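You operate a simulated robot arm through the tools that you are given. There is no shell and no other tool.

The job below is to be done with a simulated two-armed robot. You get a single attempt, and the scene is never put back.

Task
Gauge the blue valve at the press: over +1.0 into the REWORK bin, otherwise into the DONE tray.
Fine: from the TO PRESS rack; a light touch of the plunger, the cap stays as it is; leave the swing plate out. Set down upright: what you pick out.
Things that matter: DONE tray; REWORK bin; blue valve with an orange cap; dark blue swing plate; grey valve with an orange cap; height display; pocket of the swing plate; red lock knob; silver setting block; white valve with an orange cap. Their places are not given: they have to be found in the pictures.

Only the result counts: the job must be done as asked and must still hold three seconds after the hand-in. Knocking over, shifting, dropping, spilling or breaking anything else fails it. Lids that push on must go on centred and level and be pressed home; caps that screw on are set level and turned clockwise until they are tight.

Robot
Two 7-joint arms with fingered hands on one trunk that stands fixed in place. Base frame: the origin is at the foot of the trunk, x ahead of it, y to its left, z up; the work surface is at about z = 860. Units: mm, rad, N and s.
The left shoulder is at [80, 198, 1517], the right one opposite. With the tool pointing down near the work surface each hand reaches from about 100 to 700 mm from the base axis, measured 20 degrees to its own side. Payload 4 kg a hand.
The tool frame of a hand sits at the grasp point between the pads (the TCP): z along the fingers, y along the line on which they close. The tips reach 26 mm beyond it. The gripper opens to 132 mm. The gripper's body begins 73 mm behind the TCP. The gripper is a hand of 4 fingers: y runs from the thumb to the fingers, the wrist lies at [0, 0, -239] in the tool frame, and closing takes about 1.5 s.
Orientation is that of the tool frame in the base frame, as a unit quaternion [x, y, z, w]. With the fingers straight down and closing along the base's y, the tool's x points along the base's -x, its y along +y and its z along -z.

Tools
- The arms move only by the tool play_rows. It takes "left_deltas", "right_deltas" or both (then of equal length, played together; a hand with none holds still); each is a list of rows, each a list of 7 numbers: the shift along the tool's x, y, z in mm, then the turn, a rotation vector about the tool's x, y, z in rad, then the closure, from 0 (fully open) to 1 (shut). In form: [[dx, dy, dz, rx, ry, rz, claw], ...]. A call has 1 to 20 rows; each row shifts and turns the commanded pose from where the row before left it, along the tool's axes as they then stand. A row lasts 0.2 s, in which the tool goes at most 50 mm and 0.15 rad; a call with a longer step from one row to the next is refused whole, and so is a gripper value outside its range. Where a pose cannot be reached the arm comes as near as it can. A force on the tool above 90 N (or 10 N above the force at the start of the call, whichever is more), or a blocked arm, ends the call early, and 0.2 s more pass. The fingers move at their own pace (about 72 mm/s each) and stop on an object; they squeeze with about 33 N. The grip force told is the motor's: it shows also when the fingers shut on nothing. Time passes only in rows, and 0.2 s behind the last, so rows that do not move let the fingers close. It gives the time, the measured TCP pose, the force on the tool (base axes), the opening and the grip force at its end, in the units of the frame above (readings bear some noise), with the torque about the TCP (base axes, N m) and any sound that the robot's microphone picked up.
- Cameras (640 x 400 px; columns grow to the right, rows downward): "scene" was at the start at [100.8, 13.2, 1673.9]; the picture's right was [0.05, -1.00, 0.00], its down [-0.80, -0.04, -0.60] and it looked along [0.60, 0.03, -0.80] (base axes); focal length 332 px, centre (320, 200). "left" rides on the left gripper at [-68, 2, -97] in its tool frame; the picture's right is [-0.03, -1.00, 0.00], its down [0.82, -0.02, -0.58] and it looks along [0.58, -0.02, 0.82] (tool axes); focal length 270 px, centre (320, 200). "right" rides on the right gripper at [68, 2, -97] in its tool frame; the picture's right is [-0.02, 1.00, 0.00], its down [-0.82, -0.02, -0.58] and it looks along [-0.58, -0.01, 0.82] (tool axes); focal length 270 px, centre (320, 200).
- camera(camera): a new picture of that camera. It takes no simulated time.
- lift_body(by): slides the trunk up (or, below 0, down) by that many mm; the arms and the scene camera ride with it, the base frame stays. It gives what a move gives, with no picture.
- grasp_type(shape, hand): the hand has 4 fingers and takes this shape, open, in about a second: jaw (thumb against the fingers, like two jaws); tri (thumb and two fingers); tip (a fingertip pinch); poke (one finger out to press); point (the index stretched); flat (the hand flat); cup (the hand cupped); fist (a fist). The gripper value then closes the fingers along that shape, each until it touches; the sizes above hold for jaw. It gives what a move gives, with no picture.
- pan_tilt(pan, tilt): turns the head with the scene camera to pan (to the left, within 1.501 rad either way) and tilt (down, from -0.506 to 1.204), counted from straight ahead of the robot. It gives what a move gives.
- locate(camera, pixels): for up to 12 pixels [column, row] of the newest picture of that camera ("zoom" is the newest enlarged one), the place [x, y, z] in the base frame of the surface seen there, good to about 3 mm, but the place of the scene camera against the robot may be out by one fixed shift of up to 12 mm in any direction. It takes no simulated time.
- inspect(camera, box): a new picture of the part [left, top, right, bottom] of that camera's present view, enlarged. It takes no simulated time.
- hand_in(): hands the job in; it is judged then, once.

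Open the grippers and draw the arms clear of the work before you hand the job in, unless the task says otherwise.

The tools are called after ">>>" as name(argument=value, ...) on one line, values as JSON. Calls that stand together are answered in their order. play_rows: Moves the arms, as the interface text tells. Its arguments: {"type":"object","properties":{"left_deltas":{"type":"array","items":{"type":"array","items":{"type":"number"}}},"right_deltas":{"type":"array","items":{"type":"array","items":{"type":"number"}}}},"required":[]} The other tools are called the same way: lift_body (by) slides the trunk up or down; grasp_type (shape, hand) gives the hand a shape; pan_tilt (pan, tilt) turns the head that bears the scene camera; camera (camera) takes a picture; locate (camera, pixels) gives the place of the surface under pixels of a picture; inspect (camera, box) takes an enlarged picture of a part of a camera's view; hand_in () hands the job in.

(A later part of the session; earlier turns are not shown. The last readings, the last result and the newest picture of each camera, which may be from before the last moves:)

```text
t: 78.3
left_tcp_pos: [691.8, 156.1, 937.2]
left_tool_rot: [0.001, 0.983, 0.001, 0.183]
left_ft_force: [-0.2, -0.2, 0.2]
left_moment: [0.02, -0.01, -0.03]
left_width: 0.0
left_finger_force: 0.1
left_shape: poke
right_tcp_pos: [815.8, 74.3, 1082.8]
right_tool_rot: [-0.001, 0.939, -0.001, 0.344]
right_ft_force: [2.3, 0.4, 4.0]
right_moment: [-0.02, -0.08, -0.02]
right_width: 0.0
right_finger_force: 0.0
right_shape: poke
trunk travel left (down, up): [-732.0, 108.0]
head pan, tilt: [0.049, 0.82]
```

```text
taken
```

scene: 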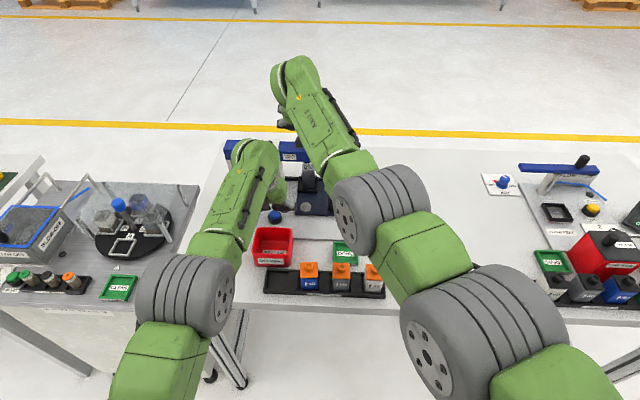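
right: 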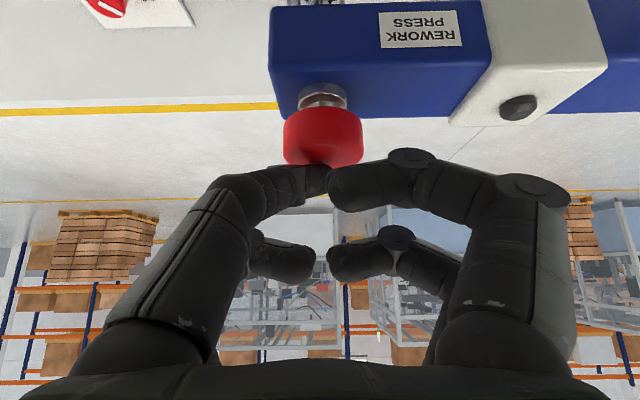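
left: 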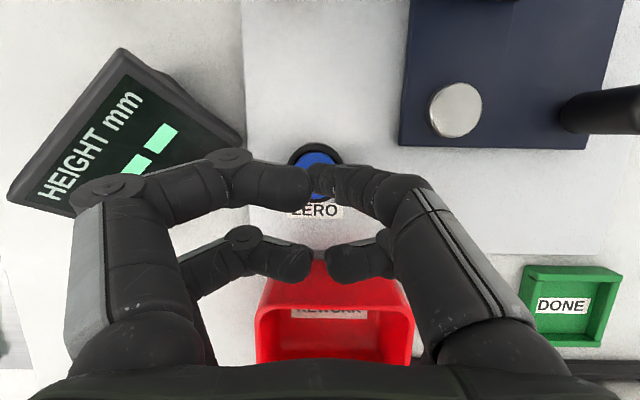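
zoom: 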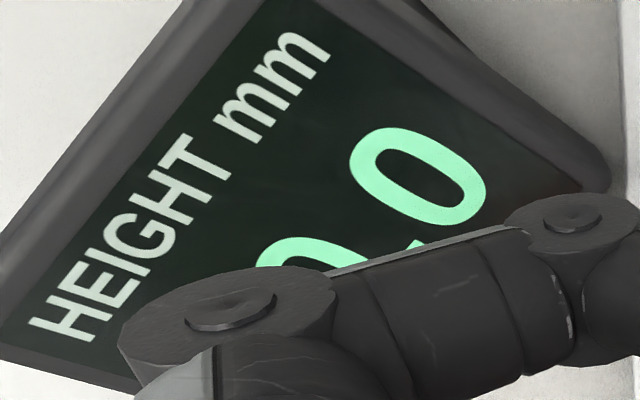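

Force rose to 4 N in 1 mm with the reading unchanged, so the plunger rests on the block, and the gauge reads off zero (about 2.0). I hold it there and lower the left finger toward ZERO.

>>> play_rows(left_deltas=[[1.8, 1, 4.67, 0, 0, 0, 0], [1.8, 0.5, 4.67, 0, 0, 0, 0], [1.44, 0, 3.7, 0, 0, 0, 0], [0, 0, 0, 0, 0, 0, 0]])

>>> camera(camera="left")

```text
t: 79.3
left_tcp_pos: [690.6, 157.6, 924.0]
left_tool_rot: [0.0, 0.983, 0.002, 0.183]
left_ft_force: [-0.4, 0.4, 0.8]
left_moment: [-0.02, -0.02, 0.02]
left_width: 0.3
left_finger_force: 0.3
left_shape: poke
right_tcp_pos: [815.6, 73.8, 1083.2]
right_tool_rot: [-0.001, 0.939, 0.0, 0.344]
right_ft_force: [2.5, -0.8, 5.2]
right_moment: [0.01, -0.14, 0.04]
right_width: 0.0
right_finger_force: 0.0
right_shape: poke
trunk travel left (down, up): [-732.0, 108.0]
head pan, tilt: [0.049, 0.82]
```

```text
taken
```

left: 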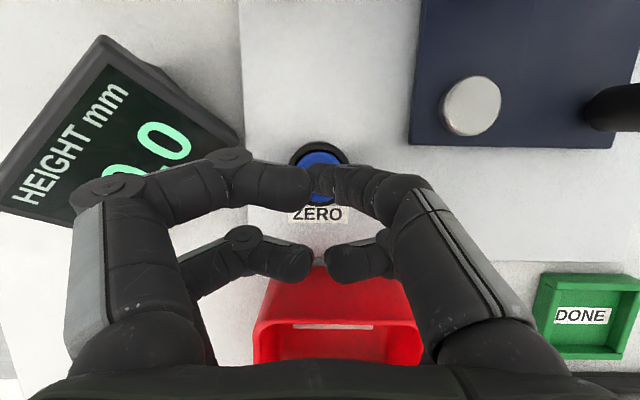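

I check the finger's alignment with the button (around (318,165)).

>>> inspect(camera="left", box=[260, 120, 400, 220])

>>> locate(camera="left", pixels=[[318, 158], [305, 160], [335, 160], [320, 152], [325, 198], [312, 200], [320, 172], [325, 185]])

```text
4.00 times, centred on (330, 170) of left
```

zoom: 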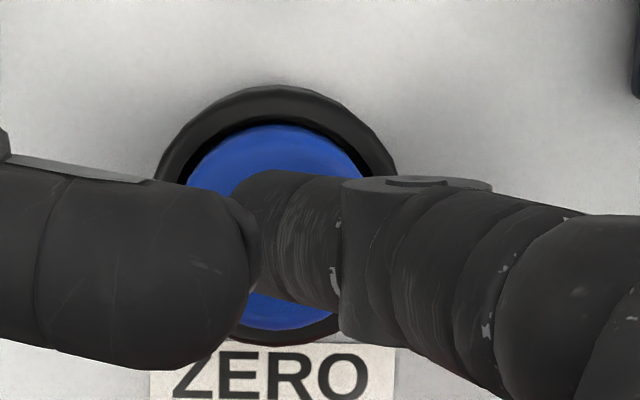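

```text
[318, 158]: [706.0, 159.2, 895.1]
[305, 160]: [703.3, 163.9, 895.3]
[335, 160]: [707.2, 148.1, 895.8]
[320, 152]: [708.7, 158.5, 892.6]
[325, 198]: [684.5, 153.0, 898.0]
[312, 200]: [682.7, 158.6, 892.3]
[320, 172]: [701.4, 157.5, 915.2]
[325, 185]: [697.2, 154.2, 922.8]
```

The tip is over the button's middle. I lower in 1.5 mm steps.

>>> play_rows(left_deltas=[[0.54, 0, 1.4, 0, 0, 0, 0], [0.54, 0, 1.4, 0, 0, 0, 0], [0.54, 0, 1.4, 0, 0, 0, 0], [0.54, 0, 1.4, 0, 0, 0, 0], [0, 0, 0, 0, 0, 0, 0]])

>>> camera(camera="left")

```text
t: 80.5
left_tcp_pos: [691.5, 158.5, 915.6]
left_tool_rot: [0.0, 0.983, 0.001, 0.183]
left_ft_force: [0.0, -0.8, 1.3]
left_moment: [0.0, 0.02, -0.01]
left_width: 0.0
left_finger_force: 0.0
left_shape: poke
right_tcp_pos: [814.9, 73.2, 1084.0]
right_tool_rot: [0.001, 0.939, -0.001, 0.344]
right_ft_force: [1.7, 1.0, 5.4]
right_moment: [-0.01, -0.11, 0.03]
right_width: 0.0
right_finger_force: 0.1
right_shape: poke
trunk travel left (down, up): [-732.0, 108.0]
head pan, tilt: [0.049, 0.82]
heard: click
```

```text
taken
```

left: 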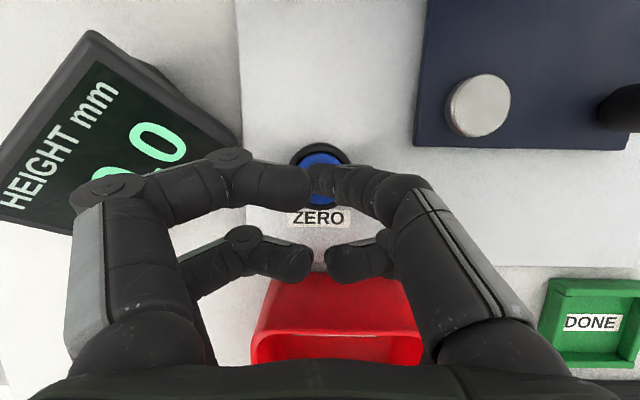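

A click was heard: ZERO was pressed. I lift the left finger off and look at the display.

>>> play_rows(left_deltas=[[-1.8, 0, -4.67, 0, 0, 0, 0], [-5.4, 0, -14, 0, 0, 0, 0], [-7.2, 0, -18.7, 0, 0, 0, 0], [0, 0, 0, 0, 0, 0, 0]])

>>> camera(camera="left")

>>> inspect(camera="left", box=[20, 50, 260, 220])

```text
t: 81.5
left_tcp_pos: [692.8, 158.5, 954.9]
left_tool_rot: [0.001, 0.983, 0.001, 0.182]
left_ft_force: [-0.4, -0.5, 0.8]
left_moment: [0.01, -0.01, 0.03]
left_width: 0.0
left_finger_force: 0.0
left_shape: poke
right_tcp_pos: [815.4, 72.5, 1083.3]
right_tool_rot: [0.0, 0.939, 0.0, 0.343]
right_ft_force: [0.9, -0.1, 6.7]
right_moment: [0.02, -0.16, 0.03]
right_width: 0.1
right_finger_force: 0.1
right_shape: poke
trunk travel left (down, up): [-732.0, 108.0]
head pan, tilt: [0.049, 0.82]
```

```text
taken
```

left: 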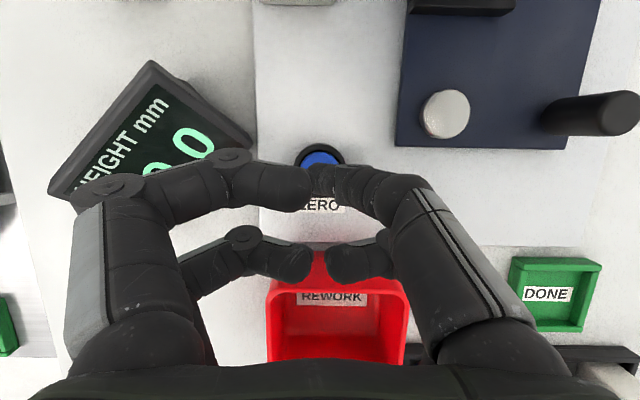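

```text
2.35 times, centred on (140, 135) of left
```

zoom: 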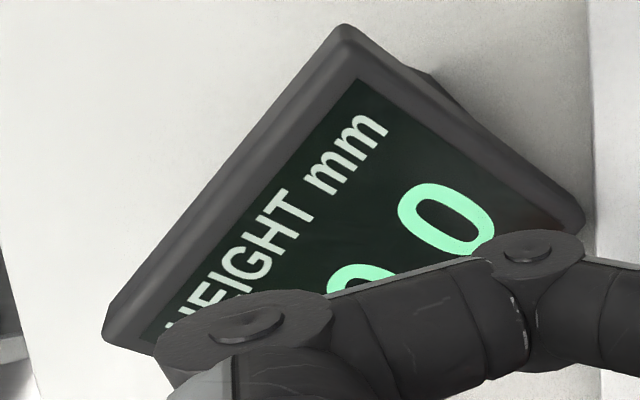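

The left fingers still hide the first digit. I shift the left hand back and up to (635,175,1000) so its camera sees the whole display, while the right hand holds.

>>> play_rows(left_deltas=[[19, 8.5, -31.4, 0, 0, 0, 0], [19, 8.5, -31.4, 0, 0, 0, 0], [0, 0, 0, 0, 0, 0, 0]])

>>> camera(camera="left")

>>> inspect(camera="left", box=[120, 0, 340, 150])

```text
t: 82.3
left_tcp_pos: [632.2, 174.0, 1001.1]
left_tool_rot: [0.001, 0.983, 0.002, 0.182]
left_ft_force: [-0.3, 0.3, 0.2]
left_moment: [0.01, 0.03, -0.02]
left_width: 0.0
left_finger_force: 0.0
left_shape: poke
right_tcp_pos: [815.0, 73.9, 1082.3]
right_tool_rot: [0.0, 0.939, 0.0, 0.343]
right_ft_force: [-1.7, 0.3, 6.6]
right_moment: [-0.01, -0.07, 0.01]
right_width: 0.1
right_finger_force: 0.1
right_shape: poke
trunk travel left (down, up): [-732.0, 108.0]
head pan, tilt: [0.049, 0.82]
```

```text
taken
```

left: 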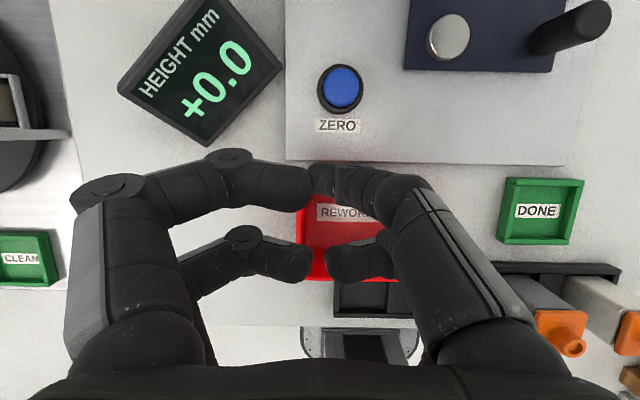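

```text
2.67 times, centred on (230, 75) of left
```

zoom: 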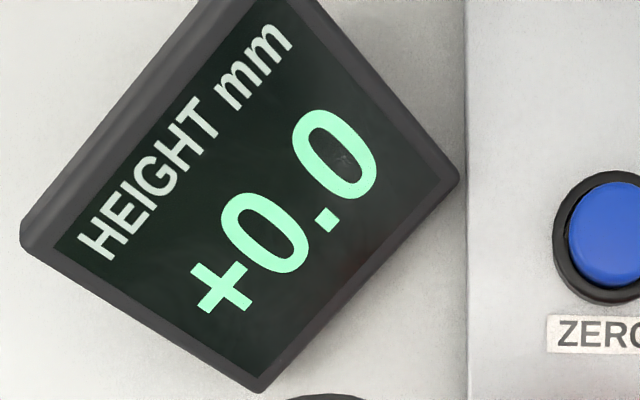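

The gauge now reads +0.0 on the setting block. I raise the right finger off the plunger and take the right arm back the way it came.

>>> play_rows(right_deltas=[[-3.2, 0, -3.8, 0, 0, 0, 0], [-6.46, 0, -7.63, 0, 0, 0, 0], [-6.46, 0, -7.63, 0, 0, 0, 0], [-6.46, 0, -7.63, 0, 0, 0, 0], [-6.46, 0, -7.63, 0, 0, 0, 0], [-6.46, 0, -7.63, 0, 0, 0, 0], [12.2, -13.5, -10.3, 0, 0, 0, 0], [10.9, -22.2, -17.3, 0, 0, 0, 0], [10.9, -22.2, -17.3, 0, 0, 0, 0], [10.9, -22.2, -17.3, 0, 0, 0, 0], [10.9, -22.2, -17.3, 0, 0, 0, 0], [10.9, -22.2, -17.3, 0, 0, 0, 0], [10.9, -22.2, -17.3, 0, 0, 0, 0], [0, 0, 0, 0, 0, 0, 0]])

>>> camera(camera="scene")

>>> inspect(camera="scene", box=[240, 110, 400, 230])

```text
t: 85.3
left_tcp_pos: [633.6, 175.1, 1000.3]
left_tool_rot: [0.0, 0.983, 0.002, 0.183]
left_ft_force: [0.1, 0.1, 0.1]
left_moment: [0.04, -0.01, -0.02]
left_width: 0.1
left_finger_force: 0.1
left_shape: poke
right_tcp_pos: [680.4, -73.8, 1173.6]
right_tool_rot: [-0.001, 0.939, -0.001, 0.343]
right_ft_force: [0.4, 0.2, 0.2]
right_moment: [0.02, -0.03, 0.01]
right_width: 0.0
right_finger_force: 0.1
right_shape: poke
trunk travel left (down, up): [-732.0, 108.0]
head pan, tilt: [0.049, 0.82]
```

```text
taken
```

scene: 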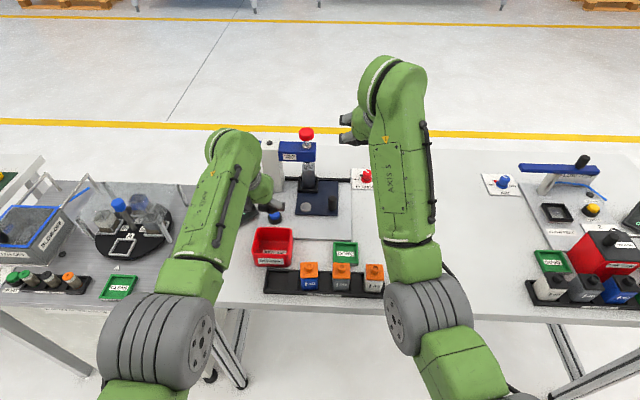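

```text
3.33 times, centred on (320, 170) of scene
```

zoom: 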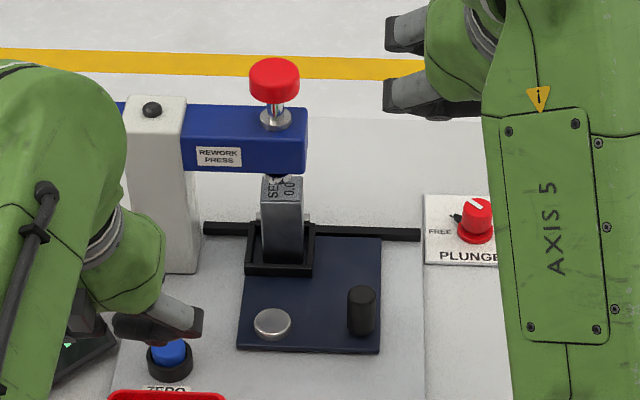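

The plunger sprang back up and the block stands. I move the right arm further away and set the left hand back to jaw.

>>> play_rows(right_deltas=[[11.6, -25.2, -9.8, 0, 0, 0, 0], [11.6, -25.2, -9.8, 0, 0, 0, 0], [11.6, -25.2, -9.8, 0, 0, 0, 0], [11.6, -25.2, -9.8, 0, 0, 0, 0], [11.6, -25.2, -9.8, 0, 0, 0, 0], [0, -25, 0, 0, 0, 0, 0], [0, 0, 0, 0, 0, 0, 0]])

>>> grasp_type(hand="left", shape="jaw")

>>> play_rows(left_deltas=[[-15.1, -29.3, 5.8, 0, 0, 0, 0.4], [-15.1, -29.3, 5.8, 0, 0, 0, 0.6], [-15.1, -29.3, 5.8, 0, 0, 0, 0.7], [-15.1, -29.3, 5.8, 0, 0, 0, 0.7], [-15.1, -29.3, 5.8, 0, 0, 0, 0.7], [-15.1, -29.3, 5.8, 0, 0, 0, 0.7], [0, 0, 0, 0, 0, 0, 0.7]])

>>> camera(camera="left")

```text
t: 86.9
left_tcp_pos: [634.0, 174.6, 999.3]
left_tool_rot: [0.0, 0.983, 0.001, 0.182]
left_ft_force: [-0.6, 1.1, -0.8]
left_moment: [0.02, -0.03, 0.01]
left_width: 0.0
left_finger_force: 0.0
left_shape: poke
right_tcp_pos: [610.1, -223.2, 1174.4]
right_tool_rot: [-0.001, 0.94, 0.0, 0.343]
right_ft_force: [0.3, -0.5, -0.5]
right_moment: [-0.02, -0.01, 0.0]
right_width: 0.1
right_finger_force: 0.0
right_shape: poke
trunk travel left (down, up): [-732.0, 108.0]
head pan, tilt: [0.049, 0.82]
```

```text
t: 87.8
left_tcp_pos: [633.4, 174.6, 999.5]
left_tool_rot: [0.0, 0.983, 0.002, 0.183]
left_ft_force: [0.3, -0.5, -0.5]
left_moment: [0.01, -0.02, -0.02]
left_width: 131.9
left_finger_force: 0.0
left_shape: jaw
right_tcp_pos: [609.8, -222.1, 1173.7]
right_tool_rot: [-0.001, 0.939, 0.0, 0.343]
right_ft_force: [0.5, 0.1, 0.6]
right_moment: [-0.02, -0.03, -0.04]
right_width: 0.0
right_finger_force: 0.0
right_shape: poke
trunk travel left (down, up): [-732.0, 108.0]
head pan, tilt: [0.049, 0.82]
```

```text
t: 89.4
left_tcp_pos: [730.7, 0.6, 1000.6]
left_tool_rot: [0.001, 0.983, 0.0, 0.182]
left_ft_force: [0.1, 0.0, 0.1]
left_moment: [0.01, 0.04, -0.01]
left_width: 39.8
left_finger_force: 0.1
left_shape: jaw
right_tcp_pos: [610.0, -222.3, 1174.1]
right_tool_rot: [-0.001, 0.939, 0.0, 0.343]
right_ft_force: [-0.3, 0.6, -0.1]
right_moment: [-0.03, -0.01, -0.01]
right_width: 0.1
right_finger_force: 0.1
right_shape: poke
trunk travel left (down, up): [-732.0, 108.0]
head pan, tilt: [0.049, 0.82]
```

```text
taken
```

left: 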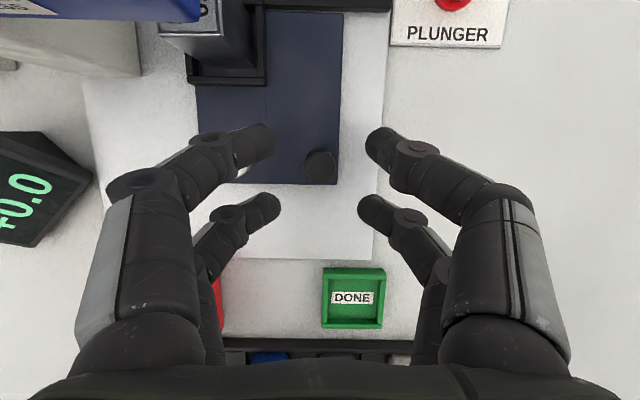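

I measure the post top (320,163) from here.

>>> locate(camera="left", pixels=[[320, 168], [308, 168], [332, 168], [320, 157], [320, 178], [245, 172], [230, 80], [190, 80], [265, 80]])

>>> inspect(camera="left", box=[260, 120, 380, 200])

```text
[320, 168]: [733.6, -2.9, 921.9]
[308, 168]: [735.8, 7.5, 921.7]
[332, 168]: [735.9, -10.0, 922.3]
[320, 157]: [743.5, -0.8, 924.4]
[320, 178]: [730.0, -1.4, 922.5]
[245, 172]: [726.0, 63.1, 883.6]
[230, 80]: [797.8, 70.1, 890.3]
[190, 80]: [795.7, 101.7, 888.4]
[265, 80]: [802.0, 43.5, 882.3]
```

```text
5.00 times, centred on (320, 160) of left
```

zoom: 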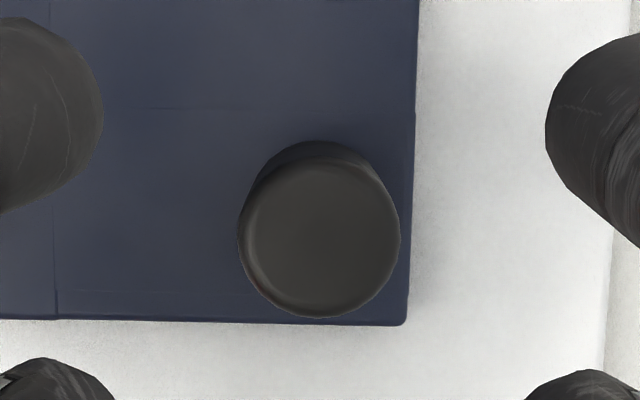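

Post centre (735.5,-1.5). I descend 85 mm around it.

>>> play_rows(left_deltas=[[5.1, -1, 13.2, 0, 0, 0, 0.7], [5.1, -1, 13.2, 0, 0, 0, 0.7], [5.1, 0, 13.2, 0, 0, 0, 0.7], [5.1, 0, 13.2, 0, 0, 0, 0.7], [5.1, 0, 13.2, 0, 0, 0, 0.7], [5.1, 0, 13.2, 0, 0, 0, 0.7], [0, 0, 0, 0, 0, 0, 0.7]])

>>> camera(camera="left")

```text
t: 91.0
left_tcp_pos: [732.1, -2.9, 917.0]
left_tool_rot: [0.0, 0.983, 0.001, 0.183]
left_ft_force: [0.4, 0.3, 0.0]
left_moment: [0.01, 0.0, -0.01]
left_width: 39.9
left_finger_force: 0.1
left_shape: jaw
right_tcp_pos: [609.7, -221.8, 1173.8]
right_tool_rot: [-0.001, 0.939, -0.001, 0.343]
right_ft_force: [-0.7, -0.2, 0.1]
right_moment: [-0.03, 0.01, -0.01]
right_width: 0.0
right_finger_force: 0.2
right_shape: poke
trunk travel left (down, up): [-732.0, 108.0]
head pan, tilt: [0.049, 0.82]
```

```text
taken
```

left: 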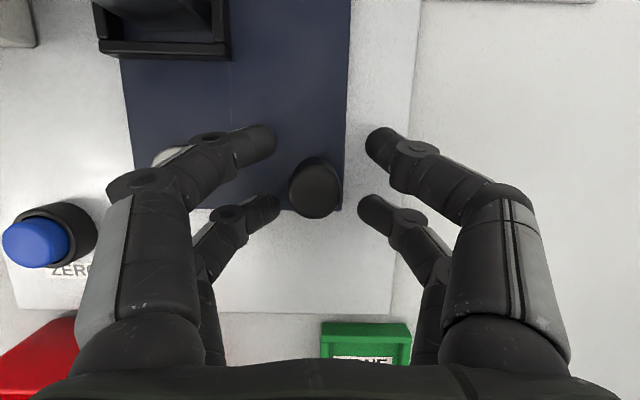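

The fingers surround the post. I close them to 0.93 step by step.

>>> play_rows(left_deltas=[[0, 0, 0, 0, 0, 0, 0.78], [0, 0, 0, 0, 0, 0, 0.85], [0, 0, 0, 0, 0, 0, 0.93], [0, 0, 0, 0, 0, 0, 0.93], [0, 0, 0, 0, 0, 0, 0.93]])

>>> camera(camera="left")

```text
t: 92.2
left_tcp_pos: [730.5, -1.8, 917.4]
left_tool_rot: [0.0, 0.983, 0.002, 0.183]
left_ft_force: [-0.6, 1.1, 0.3]
left_moment: [-0.01, 0.02, 0.0]
left_width: 9.7
left_finger_force: 0.0
left_shape: jaw
right_tcp_pos: [610.0, -222.8, 1173.4]
right_tool_rot: [0.0, 0.939, 0.0, 0.343]
right_ft_force: [-1.3, -0.3, 0.2]
right_moment: [0.0, 0.03, 0.01]
right_width: 0.0
right_finger_force: 0.0
right_shape: poke
trunk travel left (down, up): [-732.0, 108.0]
head pan, tilt: [0.049, 0.82]
```

```text
taken
```

left: 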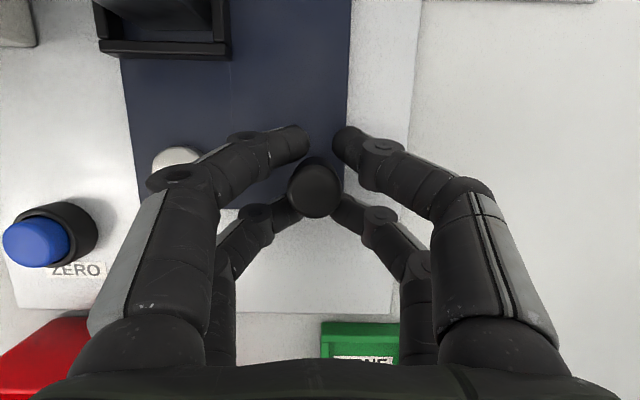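

The cage is closed loosely. I swing the plate back through the first 45°.

>>> play_rows(left_deltas=[[6.22, 0.29, -2.4, 0, 0, 0, 0.93], [6.18, 0.87, -2.38, 0, 0, 0, 0.93], [6.08, 1.44, -2.35, 0, 0, 0, 0.93], [5.93, 2.01, -2.29, 0, 0, 0, 0.93], [5.76, 2.55, -2.22, 0, 0, 0, 0.93], [5.52, 3.08, -2.13, 0, 0, 0, 0.93], [5.25, 3.59, -2.03, 0, 0, 0, 0.93], [4.94, 4.06, -1.9, 0, 0, 0, 0.93], [4.59, 4.51, -1.77, 0, 0, 0, 0.93], [0, 0, 0, 0, 0, 0, 0.93]])

>>> camera(camera="left")

>>> camera(camera="scene")

```text
t: 94.4
left_tcp_pos: [675.5, 20.6, 915.8]
left_tool_rot: [0.001, 0.983, 0.001, 0.181]
left_ft_force: [-0.4, -0.6, 0.9]
left_moment: [0.02, 0.0, -0.03]
left_width: 9.3
left_finger_force: 0.1
left_shape: jaw
right_tcp_pos: [610.4, -222.2, 1173.6]
right_tool_rot: [0.0, 0.939, -0.001, 0.343]
right_ft_force: [-0.6, -0.7, 0.5]
right_moment: [-0.03, -0.03, 0.02]
right_width: 0.0
right_finger_force: 0.1
right_shape: poke
trunk travel left (down, up): [-732.0, 108.0]
head pan, tilt: [0.049, 0.82]
```

```text
taken
```

left: 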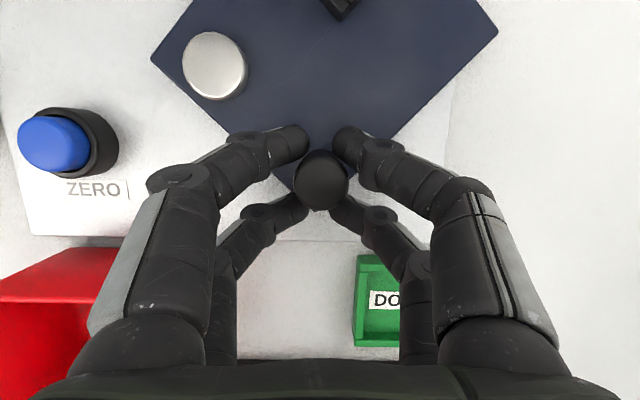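

```text
taken
```

scene: 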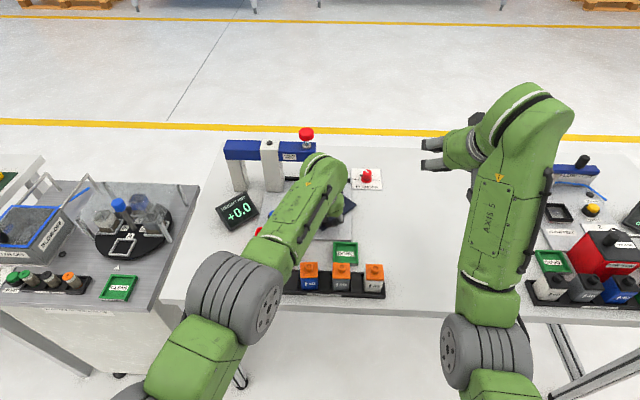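

Halfway back, and the scene view shows the display holding +0.0. I reduce the tilt by 0.15 rad to keep the rear fingers off the bin, then finish the swing with a slight +x correction.

>>> play_rows(left_deltas=[[0, 0, 0, 0, 0.05, 0, 0.93], [0, 0, 0, 0, 0.05, 0, 0.93], [0, 0, 0, 0, 0.05, 0, 0.93], [3.85, 4.92, -0.9, 0, 0, 0, 0.93], [3.41, 5.29, -0.8, 0, 0, 0, 0.93], [2.95, 5.63, -0.7, 0, 0, 0, 0.93], [2.46, 5.92, -0.55, 0, 0, 0, 0.93], [1.94, 6.17, -0.45, 0, 0, 0, 0.93], [1.41, 6.36, -0.3, 0, 0, 0, 0.93], [0, 0, 0, 0, 0, 0, 0.93]])

>>> camera(camera="left")

```text
t: 96.6
left_tcp_pos: [660.2, 55.0, 914.7]
left_tool_rot: [0.0, 0.994, 0.001, 0.108]
left_ft_force: [-0.7, 0.1, -0.5]
left_moment: [0.03, 0.0, 0.0]
left_width: 9.3
left_finger_force: 0.1
left_shape: jaw
right_tcp_pos: [609.2, -223.5, 1173.3]
right_tool_rot: [-0.001, 0.939, 0.0, 0.343]
right_ft_force: [0.5, -0.9, -0.5]
right_moment: [-0.01, 0.01, 0.01]
right_width: 0.1
right_finger_force: 0.1
right_shape: poke
trunk travel left (down, up): [-732.0, 108.0]
head pan, tilt: [0.049, 0.82]
```

```text
taken
```

left: 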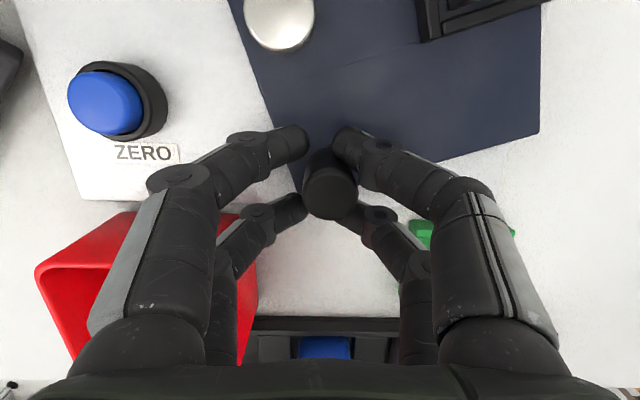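

The post trails at the thumb side. I push on in +y toward the out-stop and watch the force.

>>> play_rows(left_deltas=[[0.6, 5, -0.1, 0, 0, 0, 0.93], [0.3, 5, 0, 0, 0, 0, 0.93], [0, 5, 0, 0, 0, 0, 0.93], [0, 3, 0, 0, 0, 0, 0.93], [0, 0, 0, 0, 0, 0, 0.93]])

>>> camera(camera="left")

```text
t: 97.8
left_tcp_pos: [657.4, 72.6, 915.1]
left_tool_rot: [0.0, 0.994, 0.002, 0.108]
left_ft_force: [-8.2, -2.0, 0.5]
left_moment: [-0.04, 0.27, -0.11]
left_width: 9.5
left_finger_force: 0.1
left_shape: jaw
right_tcp_pos: [606.8, -223.4, 1173.9]
right_tool_rot: [-0.001, 0.939, 0.0, 0.344]
right_ft_force: [-0.1, -0.5, 0.1]
right_moment: [-0.01, -0.02, -0.01]
right_width: 0.0
right_finger_force: 0.1
right_shape: poke
trunk travel left (down, up): [-732.0, 108.0]
head pan, tilt: [0.049, 0.82]
```

```text
taken
```

left: 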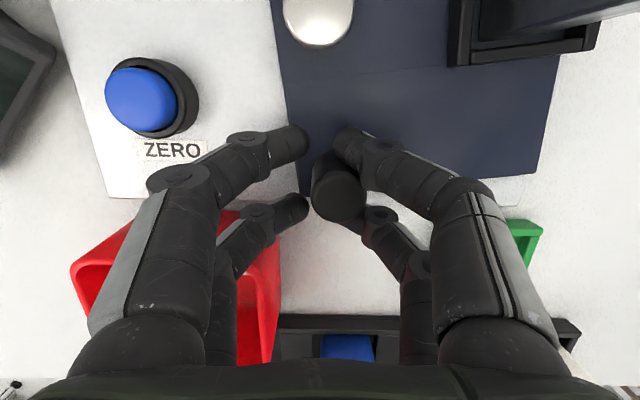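

The plate is a few degrees short and the cage is pressing slightly outward (-8 N in x). I ease 3 mm in -x and go on in +y in small steps.

>>> play_rows(left_deltas=[[2, 2, -0.4, 0, 0, 0, 0.93], [1, 3, -0.2, 0, 0, 0, 0.93], [0, 3, 0, 0, 0, 0, 0.93], [0, 2, 0, 0, 0, 0, 0.93], [0, 0, 0, 0, 0, 0, 0.93]])

>>> camera(camera="left")

```text
t: 99.0
left_tcp_pos: [655.0, 81.9, 915.2]
left_tool_rot: [-0.001, 0.994, 0.0, 0.11]
left_ft_force: [3.4, -1.6, 1.8]
left_moment: [0.05, 0.04, -0.04]
left_width: 9.0
left_finger_force: 0.1
left_shape: jaw
right_tcp_pos: [610.1, -222.5, 1174.3]
right_tool_rot: [0.0, 0.94, -0.001, 0.342]
right_ft_force: [-0.8, 0.0, -0.3]
right_moment: [0.0, 0.0, 0.01]
right_width: 0.0
right_finger_force: 0.1
right_shape: poke
trunk travel left (down, up): [-732.0, 108.0]
head pan, tilt: [0.049, 0.82]
```

```text
taken
```

left: 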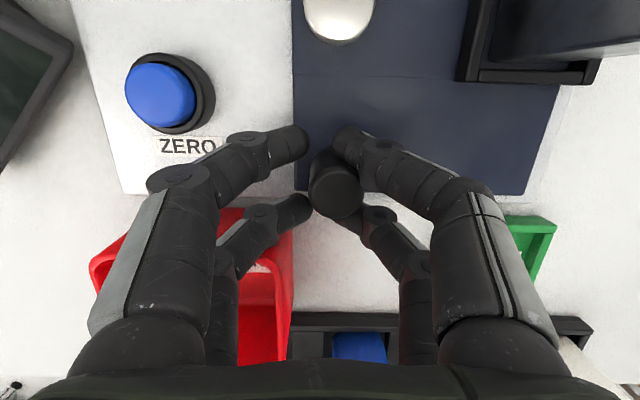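

The plate now looks square. I measure post and pocket frame to compare with the start (post 662,74).

>>> locate(camera="left", pixels=[[338, 195], [325, 195], [355, 195], [338, 210], [297, 50], [300, 185], [520, 193], [465, 75], [590, 80], [340, 10]])

>>> camera(camera="right")

```text
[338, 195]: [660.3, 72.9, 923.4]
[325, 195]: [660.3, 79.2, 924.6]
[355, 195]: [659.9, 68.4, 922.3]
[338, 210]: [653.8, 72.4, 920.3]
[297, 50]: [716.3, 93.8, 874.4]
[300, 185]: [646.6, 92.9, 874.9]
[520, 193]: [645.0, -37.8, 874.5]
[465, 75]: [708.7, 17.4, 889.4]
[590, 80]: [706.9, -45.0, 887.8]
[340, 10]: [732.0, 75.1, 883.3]
```

```text
taken
```

right: 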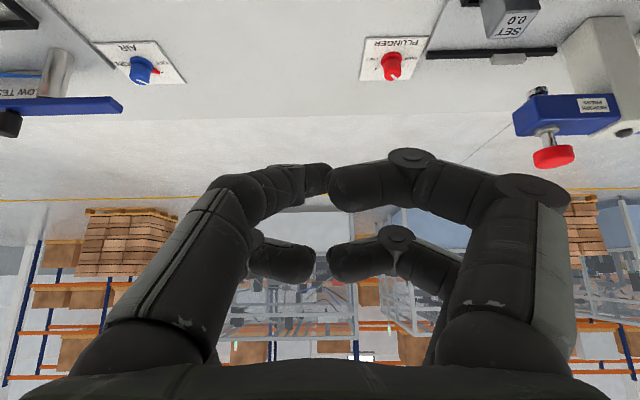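

The plate is back square at its start position. I open slightly and rise straight up off the post.

>>> play_rows(left_deltas=[[0, -2, 0, 0, 0, 0, 0.85], [0, 0, 0, 0, 0, 0, 0.75], [-2.1, 0, -9.8, 0, 0, 0, 0.72], [-4.3, 0, -19.5, 0, 0, 0, 0.72], [-4.3, 0, -19.5, 0, 0, 0, 0.7], [-4.3, 0, -19.5, 0, 0, 0, 0.63], [-4.3, 0, -19.5, 0, 0, 0, 0.63], [-4.3, 0, -19.5, 0, 0, 0, 0.63], [-4.3, 0, -19.5, 0, 0, 0, 0.58], [0, 0, 0, 0, 0, 0, 0.58]])

>>> camera(camera="left")

```text
t: 101.2
left_tcp_pos: [655.4, 80.4, 1044.2]
left_tool_rot: [-0.001, 0.994, 0.002, 0.107]
left_ft_force: [0.3, -0.8, 0.6]
left_moment: [-0.04, -0.01, 0.01]
left_width: 54.9
left_finger_force: 0.1
left_shape: jaw
right_tcp_pos: [609.8, -223.1, 1173.5]
right_tool_rot: [0.0, 0.939, 0.0, 0.343]
right_ft_force: [-0.4, -0.5, -0.4]
right_moment: [0.0, 0.02, -0.01]
right_width: 0.3
right_finger_force: 0.0
right_shape: poke
trunk travel left (down, up): [-732.0, 108.0]
head pan, tilt: [0.049, 0.82]
```

```text
taken
```

left: 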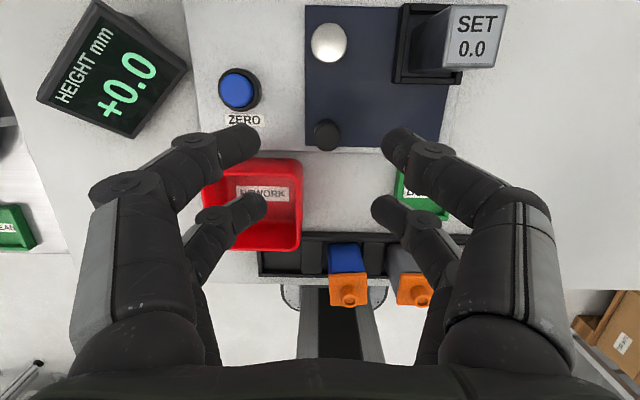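

Now I take the setting block back out. I locate its top in the pocket (around (473,35)).

>>> locate(camera="left", pixels=[[472, 35], [453, 10], [503, 10], [446, 62], [494, 64]])

>>> inspect(camera="left", box=[380, 0, 540, 100])

```text
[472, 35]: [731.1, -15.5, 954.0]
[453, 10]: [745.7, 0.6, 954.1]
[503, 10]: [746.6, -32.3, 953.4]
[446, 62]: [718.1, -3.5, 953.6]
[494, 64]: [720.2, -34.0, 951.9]
```

```text
4.00 times, centred on (460, 50) of left
```

zoom: 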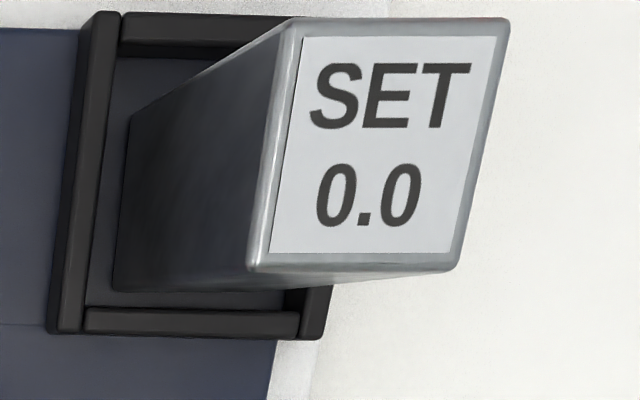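

The block centre is (732.5,-17.5). I move over it with the forward finger pair centred and check.

>>> play_rows(left_deltas=[[-13.6, -24.2, 3, 0, 0, 0, 0.58], [-13.6, -24.2, 3, 0, 0, 0, 0.6], [-13.6, -24.2, 3, 0, 0, 0, 0.61], [-13.6, -24.2, 3, 0, 0, 0, 0.61], [0, 0, 0, 0, 0, 0, 0.61]])

>>> camera(camera="left")

>>> inspect(camera="left", box=[260, 60, 420, 160])

>>> locate(camera="left", pixels=[[320, 122], [300, 105], [341, 105], [300, 143], [339, 143]])

```text
t: 102.4
left_tcp_pos: [711.1, -16.7, 1046.5]
left_tool_rot: [0.001, 0.994, 0.001, 0.108]
left_ft_force: [-0.4, -0.1, 0.2]
left_moment: [0.01, 0.0, 0.0]
left_width: 51.7
left_finger_force: 0.0
left_shape: jaw
right_tcp_pos: [609.1, -223.5, 1173.9]
right_tool_rot: [-0.001, 0.939, 0.0, 0.343]
right_ft_force: [-0.3, 0.7, -0.1]
right_moment: [0.0, 0.0, 0.01]
right_width: 0.0
right_finger_force: 0.0
right_shape: poke
trunk travel left (down, up): [-732.0, 108.0]
head pan, tilt: [0.049, 0.82]
```

```text
taken
```

left: 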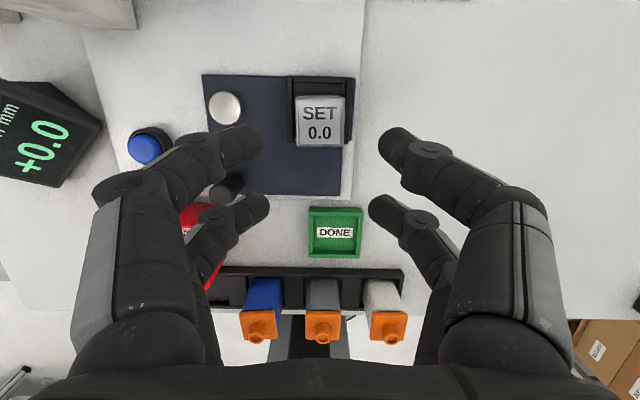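

```text
4.00 times, centred on (340, 110) of left
```

zoom: 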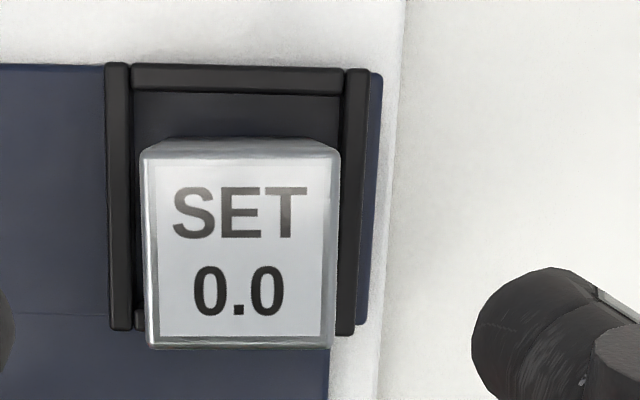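

```text
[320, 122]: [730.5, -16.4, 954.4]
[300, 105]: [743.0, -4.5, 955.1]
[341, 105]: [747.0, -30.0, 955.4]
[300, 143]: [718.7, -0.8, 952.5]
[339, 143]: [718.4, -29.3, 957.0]
```

The block's centre is (731.5,-16.4), right under the forward pair. I descend to TCP z≈932.

>>> play_rows(left_deltas=[[4.5, 0, 15.6, 0, 0, 0, 0.61], [3.5, 0, 15.9, 0, 0, 0, 0.61], [3.5, 0, 15.9, 0, 0, 0, 0.61], [3.5, 0, 15.9, 0, 0, 0, 0.61], [3.5, 0, 15.9, 0, 0, 0, 0.61], [3.5, 0, 15.9, 0, 0, 0, 0.61], [3.5, 0, 15.9, 0, 0, 0, 0.61], [0, 0, 0, 0, 0, 0, 0.61]])

>>> camera(camera="left")

```text
t: 104.2
left_tcp_pos: [710.6, -15.5, 930.3]
left_tool_rot: [0.0, 0.994, 0.002, 0.108]
left_ft_force: [0.4, -0.2, 0.2]
left_moment: [-0.02, 0.0, -0.01]
left_width: 52.0
left_finger_force: 0.1
left_shape: jaw
right_tcp_pos: [609.1, -222.0, 1174.9]
right_tool_rot: [0.0, 0.94, 0.0, 0.342]
right_ft_force: [-0.3, 0.7, 0.4]
right_moment: [0.02, 0.0, -0.03]
right_width: 0.0
right_finger_force: 0.1
right_shape: poke
trunk travel left (down, up): [-732.0, 108.0]
head pan, tilt: [0.049, 0.82]
```

```text
taken
```

left: 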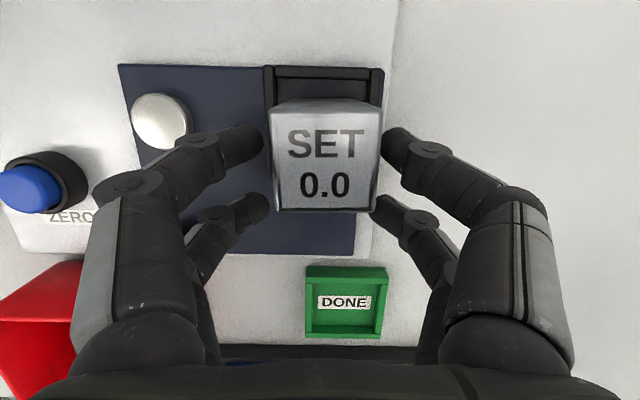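

The fingers straddle the block; I close gradually.

>>> play_rows(left_deltas=[[0, 0, 0, 0, 0, 0, 0.66], [0, 0, 0, 0, 0, 0, 0.7], [0, 0, 0, 0, 0, 0, 0.75], [0, 0, 0, 0, 0, 0, 0.85], [0, 0, 0, 0, 0, 0, 1], [0, 0, 0, 0, 0, 0, 1], [0, 0, 0, 0, 0, 0, 1], [0, 0, 0, 0, 0, 0, 1]])

>>> camera(camera="left")

```text
t: 106.0
left_tcp_pos: [710.2, -14.2, 929.8]
left_tool_rot: [0.0, 0.994, 0.001, 0.108]
left_ft_force: [0.0, -0.8, -0.4]
left_moment: [0.01, 0.06, 0.05]
left_width: 16.0
left_finger_force: 32.9
left_shape: jaw
right_tcp_pos: [610.0, -222.3, 1174.2]
right_tool_rot: [-0.001, 0.939, 0.0, 0.343]
right_ft_force: [0.4, -0.1, -0.2]
right_moment: [-0.02, 0.03, 0.01]
right_width: 0.0
right_finger_force: 0.0
right_shape: poke
trunk travel left (down, up): [-732.0, 108.0]
head pan, tilt: [0.049, 0.82]
```

```text
taken
```

left: 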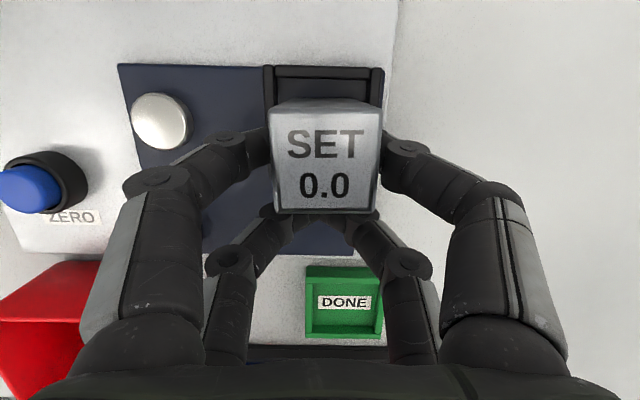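

Held. I lift straight up 115 mm.

>>> play_rows(left_deltas=[[-2.1, 0, -9.8, 0, 0, 0, 1], [-3.2, 0, -14.6, 0, 0, 0, 1], [-4.3, 0, -19.5, 0, 0, 0, 1], [-4.3, 0, -19.5, 0, 0, 0, 1], [-4.3, 0, -19.5, 0, 0, 0, 1], [-4.3, 0, -19.5, 0, 0, 0, 1], [-2.1, 0, -9.8, 0, 0, 0, 1], [0, 0, 0, 0, 0, 0, 1]])

>>> camera(camera="left")

>>> locate(camera="left", pixels=[[276, 140], [378, 140], [325, 120], [325, 200], [279, 200], [375, 200]])

```text
t: 107.8
left_tcp_pos: [712.1, -14.1, 1046.7]
left_tool_rot: [0.001, 0.994, 0.001, 0.108]
left_ft_force: [-1.1, 0.0, -2.5]
left_moment: [-0.02, 0.08, 0.0]
left_width: 15.9
left_finger_force: 32.9
left_shape: jaw
right_tcp_pos: [609.8, -222.8, 1173.8]
right_tool_rot: [-0.001, 0.939, 0.0, 0.343]
right_ft_force: [0.5, -0.6, 0.3]
right_moment: [0.0, 0.0, -0.01]
right_width: 0.1
right_finger_force: 0.0
right_shape: poke
trunk travel left (down, up): [-732.0, 108.0]
head pan, tilt: [0.049, 0.82]
```

```text
taken
```

left: 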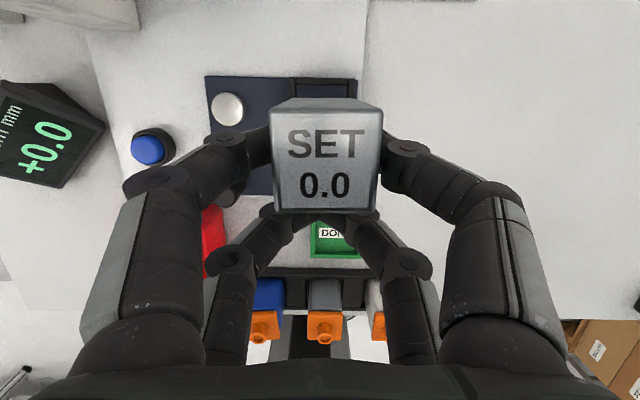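

```text
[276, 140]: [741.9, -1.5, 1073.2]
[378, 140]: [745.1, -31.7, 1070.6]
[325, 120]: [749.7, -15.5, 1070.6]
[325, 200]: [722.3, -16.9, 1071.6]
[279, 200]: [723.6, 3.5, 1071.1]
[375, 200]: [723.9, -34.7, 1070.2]
```

The block is held upright: centre is TCP +(22,-2), bottom 52 mm below TCP. I raise the trunk 95 mm and carry the block back toward its slot.

>>> lift_body(by=95)

>>> play_rows(left_deltas=[[8, 4.7, 2.1, 0, 0, 0, 1], [15, 8.7, 3.9, 0, 0, 0, 1], [20.4, 11.8, 5.3, 0, 0, 0, 1], [22, 12.7, 5.7, 0, 0, 0, 1], [22, 12.7, 5.7, 0, 0, 0, 1], [22, 12.7, 5.7, 0, 0, 0, 1], [22, 12.7, 5.7, 0, 0, 0, 1], [22, 12.7, 5.7, 0, 0, 0, 1], [22, 12.7, 5.7, 0, 0, 0, 1], [22, 12.7, 5.7, 0, 0, 0, 1], [20, 11.5, 5.2, 0, 0, 0, 1], [15, 8.7, 3.9, 0, 0, 0, 1], [8, 4.6, 2, 0, 0, 0, 1], [4.9, 2.6, 1.3, 0, 0, 0, 1], [0, 0, 0, 0, 0, 0, 1]])

>>> camera(camera="left")

>>> camera(camera="scene")

```text
t: 109.1
left_tcp_pos: [713.1, -12.9, 1142.9]
left_tool_rot: [-0.001, 0.994, 0.002, 0.108]
left_ft_force: [-0.3, 0.1, -2.5]
left_moment: [0.0, 0.08, 0.03]
left_width: 16.0
left_finger_force: 32.7
left_shape: jaw
right_tcp_pos: [610.2, -223.0, 1267.5]
right_tool_rot: [-0.001, 0.939, 0.0, 0.343]
right_ft_force: [-0.3, 0.1, 0.3]
right_moment: [0.04, 0.01, 0.01]
right_width: 0.1
right_finger_force: 0.1
right_shape: poke
trunk travel left (down, up): [-827.0, 13.0]
head pan, tilt: [0.049, 0.82]
```

```text
t: 112.3
left_tcp_pos: [485.6, 128.4, 1028.7]
left_tool_rot: [0.0, 0.994, 0.002, 0.109]
left_ft_force: [0.0, 0.6, -2.5]
left_moment: [-0.02, 0.06, -0.01]
left_width: 15.9
left_finger_force: 33.5
left_shape: jaw
right_tcp_pos: [610.6, -223.3, 1268.4]
right_tool_rot: [-0.001, 0.939, -0.001, 0.343]
right_ft_force: [-0.3, 0.2, 0.3]
right_moment: [0.01, 0.0, -0.02]
right_width: 0.0
right_finger_force: 0.0
right_shape: poke
trunk travel left (down, up): [-827.0, 13.0]
head pan, tilt: [0.049, 0.82]
```

```text
taken
```

left: 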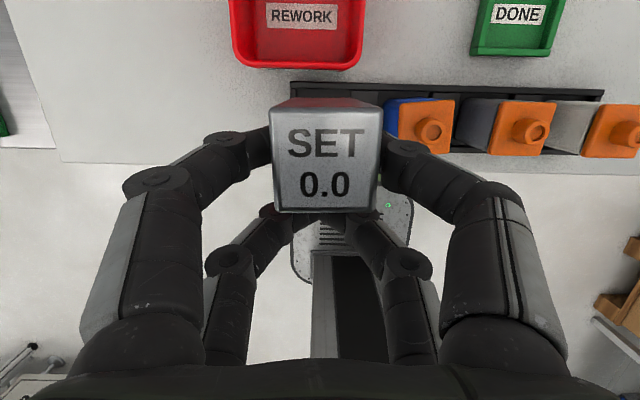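

```text
taken
```

scene: 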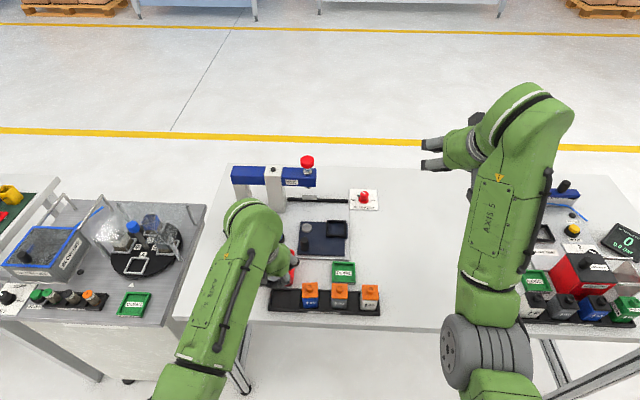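

The block is above its slot at about (507.6,126.4). I adjust by 1 mm and lower it, ending a few mm above the slot floor.

>>> play_rows(left_deltas=[[3.3, -1, 19.5, 0, 0, 0, 1], [4.3, 0, 19.5, 0, 0, 0, 1], [4.3, 0, 19.5, 0, 0, 0, 1], [4.3, 0, 19.5, 0, 0, 0, 1], [2.15, 0, 9.8, 0, 0, 0, 1], [2.15, 0, 9.8, 0, 0, 0, 1], [0, 0, 0, 0, 0, 0, 1]])

>>> camera(camera="left")

```text
t: 113.9
left_tcp_pos: [486.5, 126.9, 927.1]
left_tool_rot: [0.0, 0.994, 0.002, 0.108]
left_ft_force: [-0.6, 0.2, -3.2]
left_moment: [-0.02, 0.06, 0.01]
left_width: 15.7
left_finger_force: 33.3
left_shape: jaw
right_tcp_pos: [609.0, -223.2, 1268.4]
right_tool_rot: [-0.001, 0.939, -0.001, 0.343]
right_ft_force: [-0.9, 0.8, -0.2]
right_moment: [-0.02, -0.01, 0.01]
right_width: 0.1
right_finger_force: 0.2
right_shape: poke
trunk travel left (down, up): [-827.0, 13.0]
head pan, tilt: [0.049, 0.82]
```

```text
taken
```

left: 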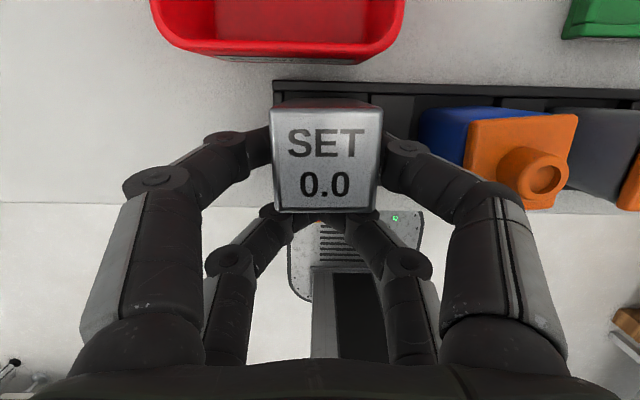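

It hangs freely (-3.2 N) just above the floor. I lower 1.5 mm per row until it touches.

>>> play_rows(left_deltas=[[0.32, 0, 1.46, 0, 0, 0, 1], [0.32, 0, 1.46, 0, 0, 0, 1], [0.32, 0, 1.46, 0, 0, 0, 1], [0.32, 0, 1.46, 0, 0, 0, 1], [0, 0, 0, 0, 0, 0, 1]])

```text
t: 115.1
left_tcp_pos: [486.1, 128.4, 922.3]
left_tool_rot: [0.0, 0.994, 0.002, 0.107]
left_ft_force: [-0.7, 0.2, -2.5]
left_moment: [0.0, 0.04, -0.01]
left_width: 15.8
left_finger_force: 32.9
left_shape: jaw
right_tcp_pos: [610.1, -222.2, 1269.1]
right_tool_rot: [0.0, 0.939, 0.0, 0.343]
right_ft_force: [-0.7, 0.5, 0.6]
right_moment: [0.0, 0.03, -0.02]
right_width: 0.0
right_finger_force: 0.0
right_shape: poke
trunk travel left (down, up): [-827.0, 13.0]
head pan, tilt: [0.049, 0.82]
```

Not touching yet; I go on 1 mm per row.

>>> play_rows(left_deltas=[[0.22, 0, 0.98, 0, 0, 0, 1], [0.22, 0, 0.98, 0, 0, 0, 1], [0, 0, 0, 0, 0, 0, 1]])

```text
t: 115.9
left_tcp_pos: [486.6, 128.0, 919.1]
left_tool_rot: [0.0, 0.994, 0.001, 0.108]
left_ft_force: [0.3, -0.1, -2.6]
left_moment: [-0.03, 0.06, 0.0]
left_width: 15.6
left_finger_force: 32.6
left_shape: jaw
right_tcp_pos: [609.2, -222.8, 1268.7]
right_tool_rot: [-0.001, 0.94, 0.0, 0.342]
right_ft_force: [-0.2, 0.4, 0.2]
right_moment: [0.02, -0.02, -0.01]
right_width: 0.2
right_finger_force: 0.1
right_shape: poke
trunk travel left (down, up): [-827.0, 13.0]
head pan, tilt: [0.049, 0.82]
```

>>> play_rows(left_deltas=[[0.22, 0, 0.98, 0, 0, 0, 1], [0.22, 0, 0.98, 0, 0, 0, 1], [0, 0, 0, 0, 0, 0, 1]])

>>> camera(camera="left")

```text
t: 116.7
left_tcp_pos: [488.1, 128.6, 918.7]
left_tool_rot: [0.0, 0.994, 0.002, 0.109]
left_ft_force: [-0.5, 0.2, 1.6]
left_moment: [-0.02, 0.02, -0.01]
left_width: 15.9
left_finger_force: 32.2
left_shape: jaw
right_tcp_pos: [608.7, -223.2, 1267.3]
right_tool_rot: [0.0, 0.939, 0.0, 0.344]
right_ft_force: [-1.1, 0.8, -0.1]
right_moment: [0.01, 0.03, 0.0]
right_width: 0.0
right_finger_force: 0.2
right_shape: poke
trunk travel left (down, up): [-827.0, 13.0]
head pan, tilt: [0.049, 0.82]
```

```text
taken
```

left: 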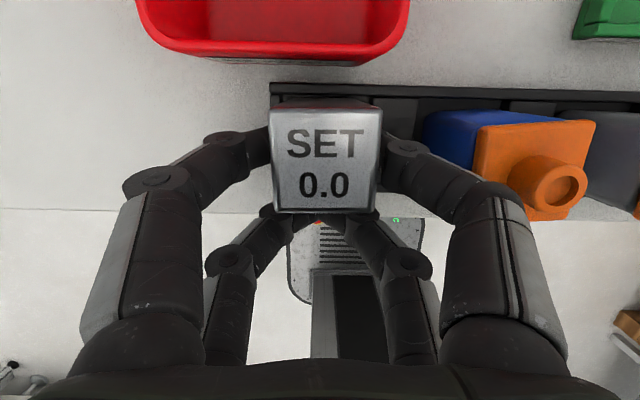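

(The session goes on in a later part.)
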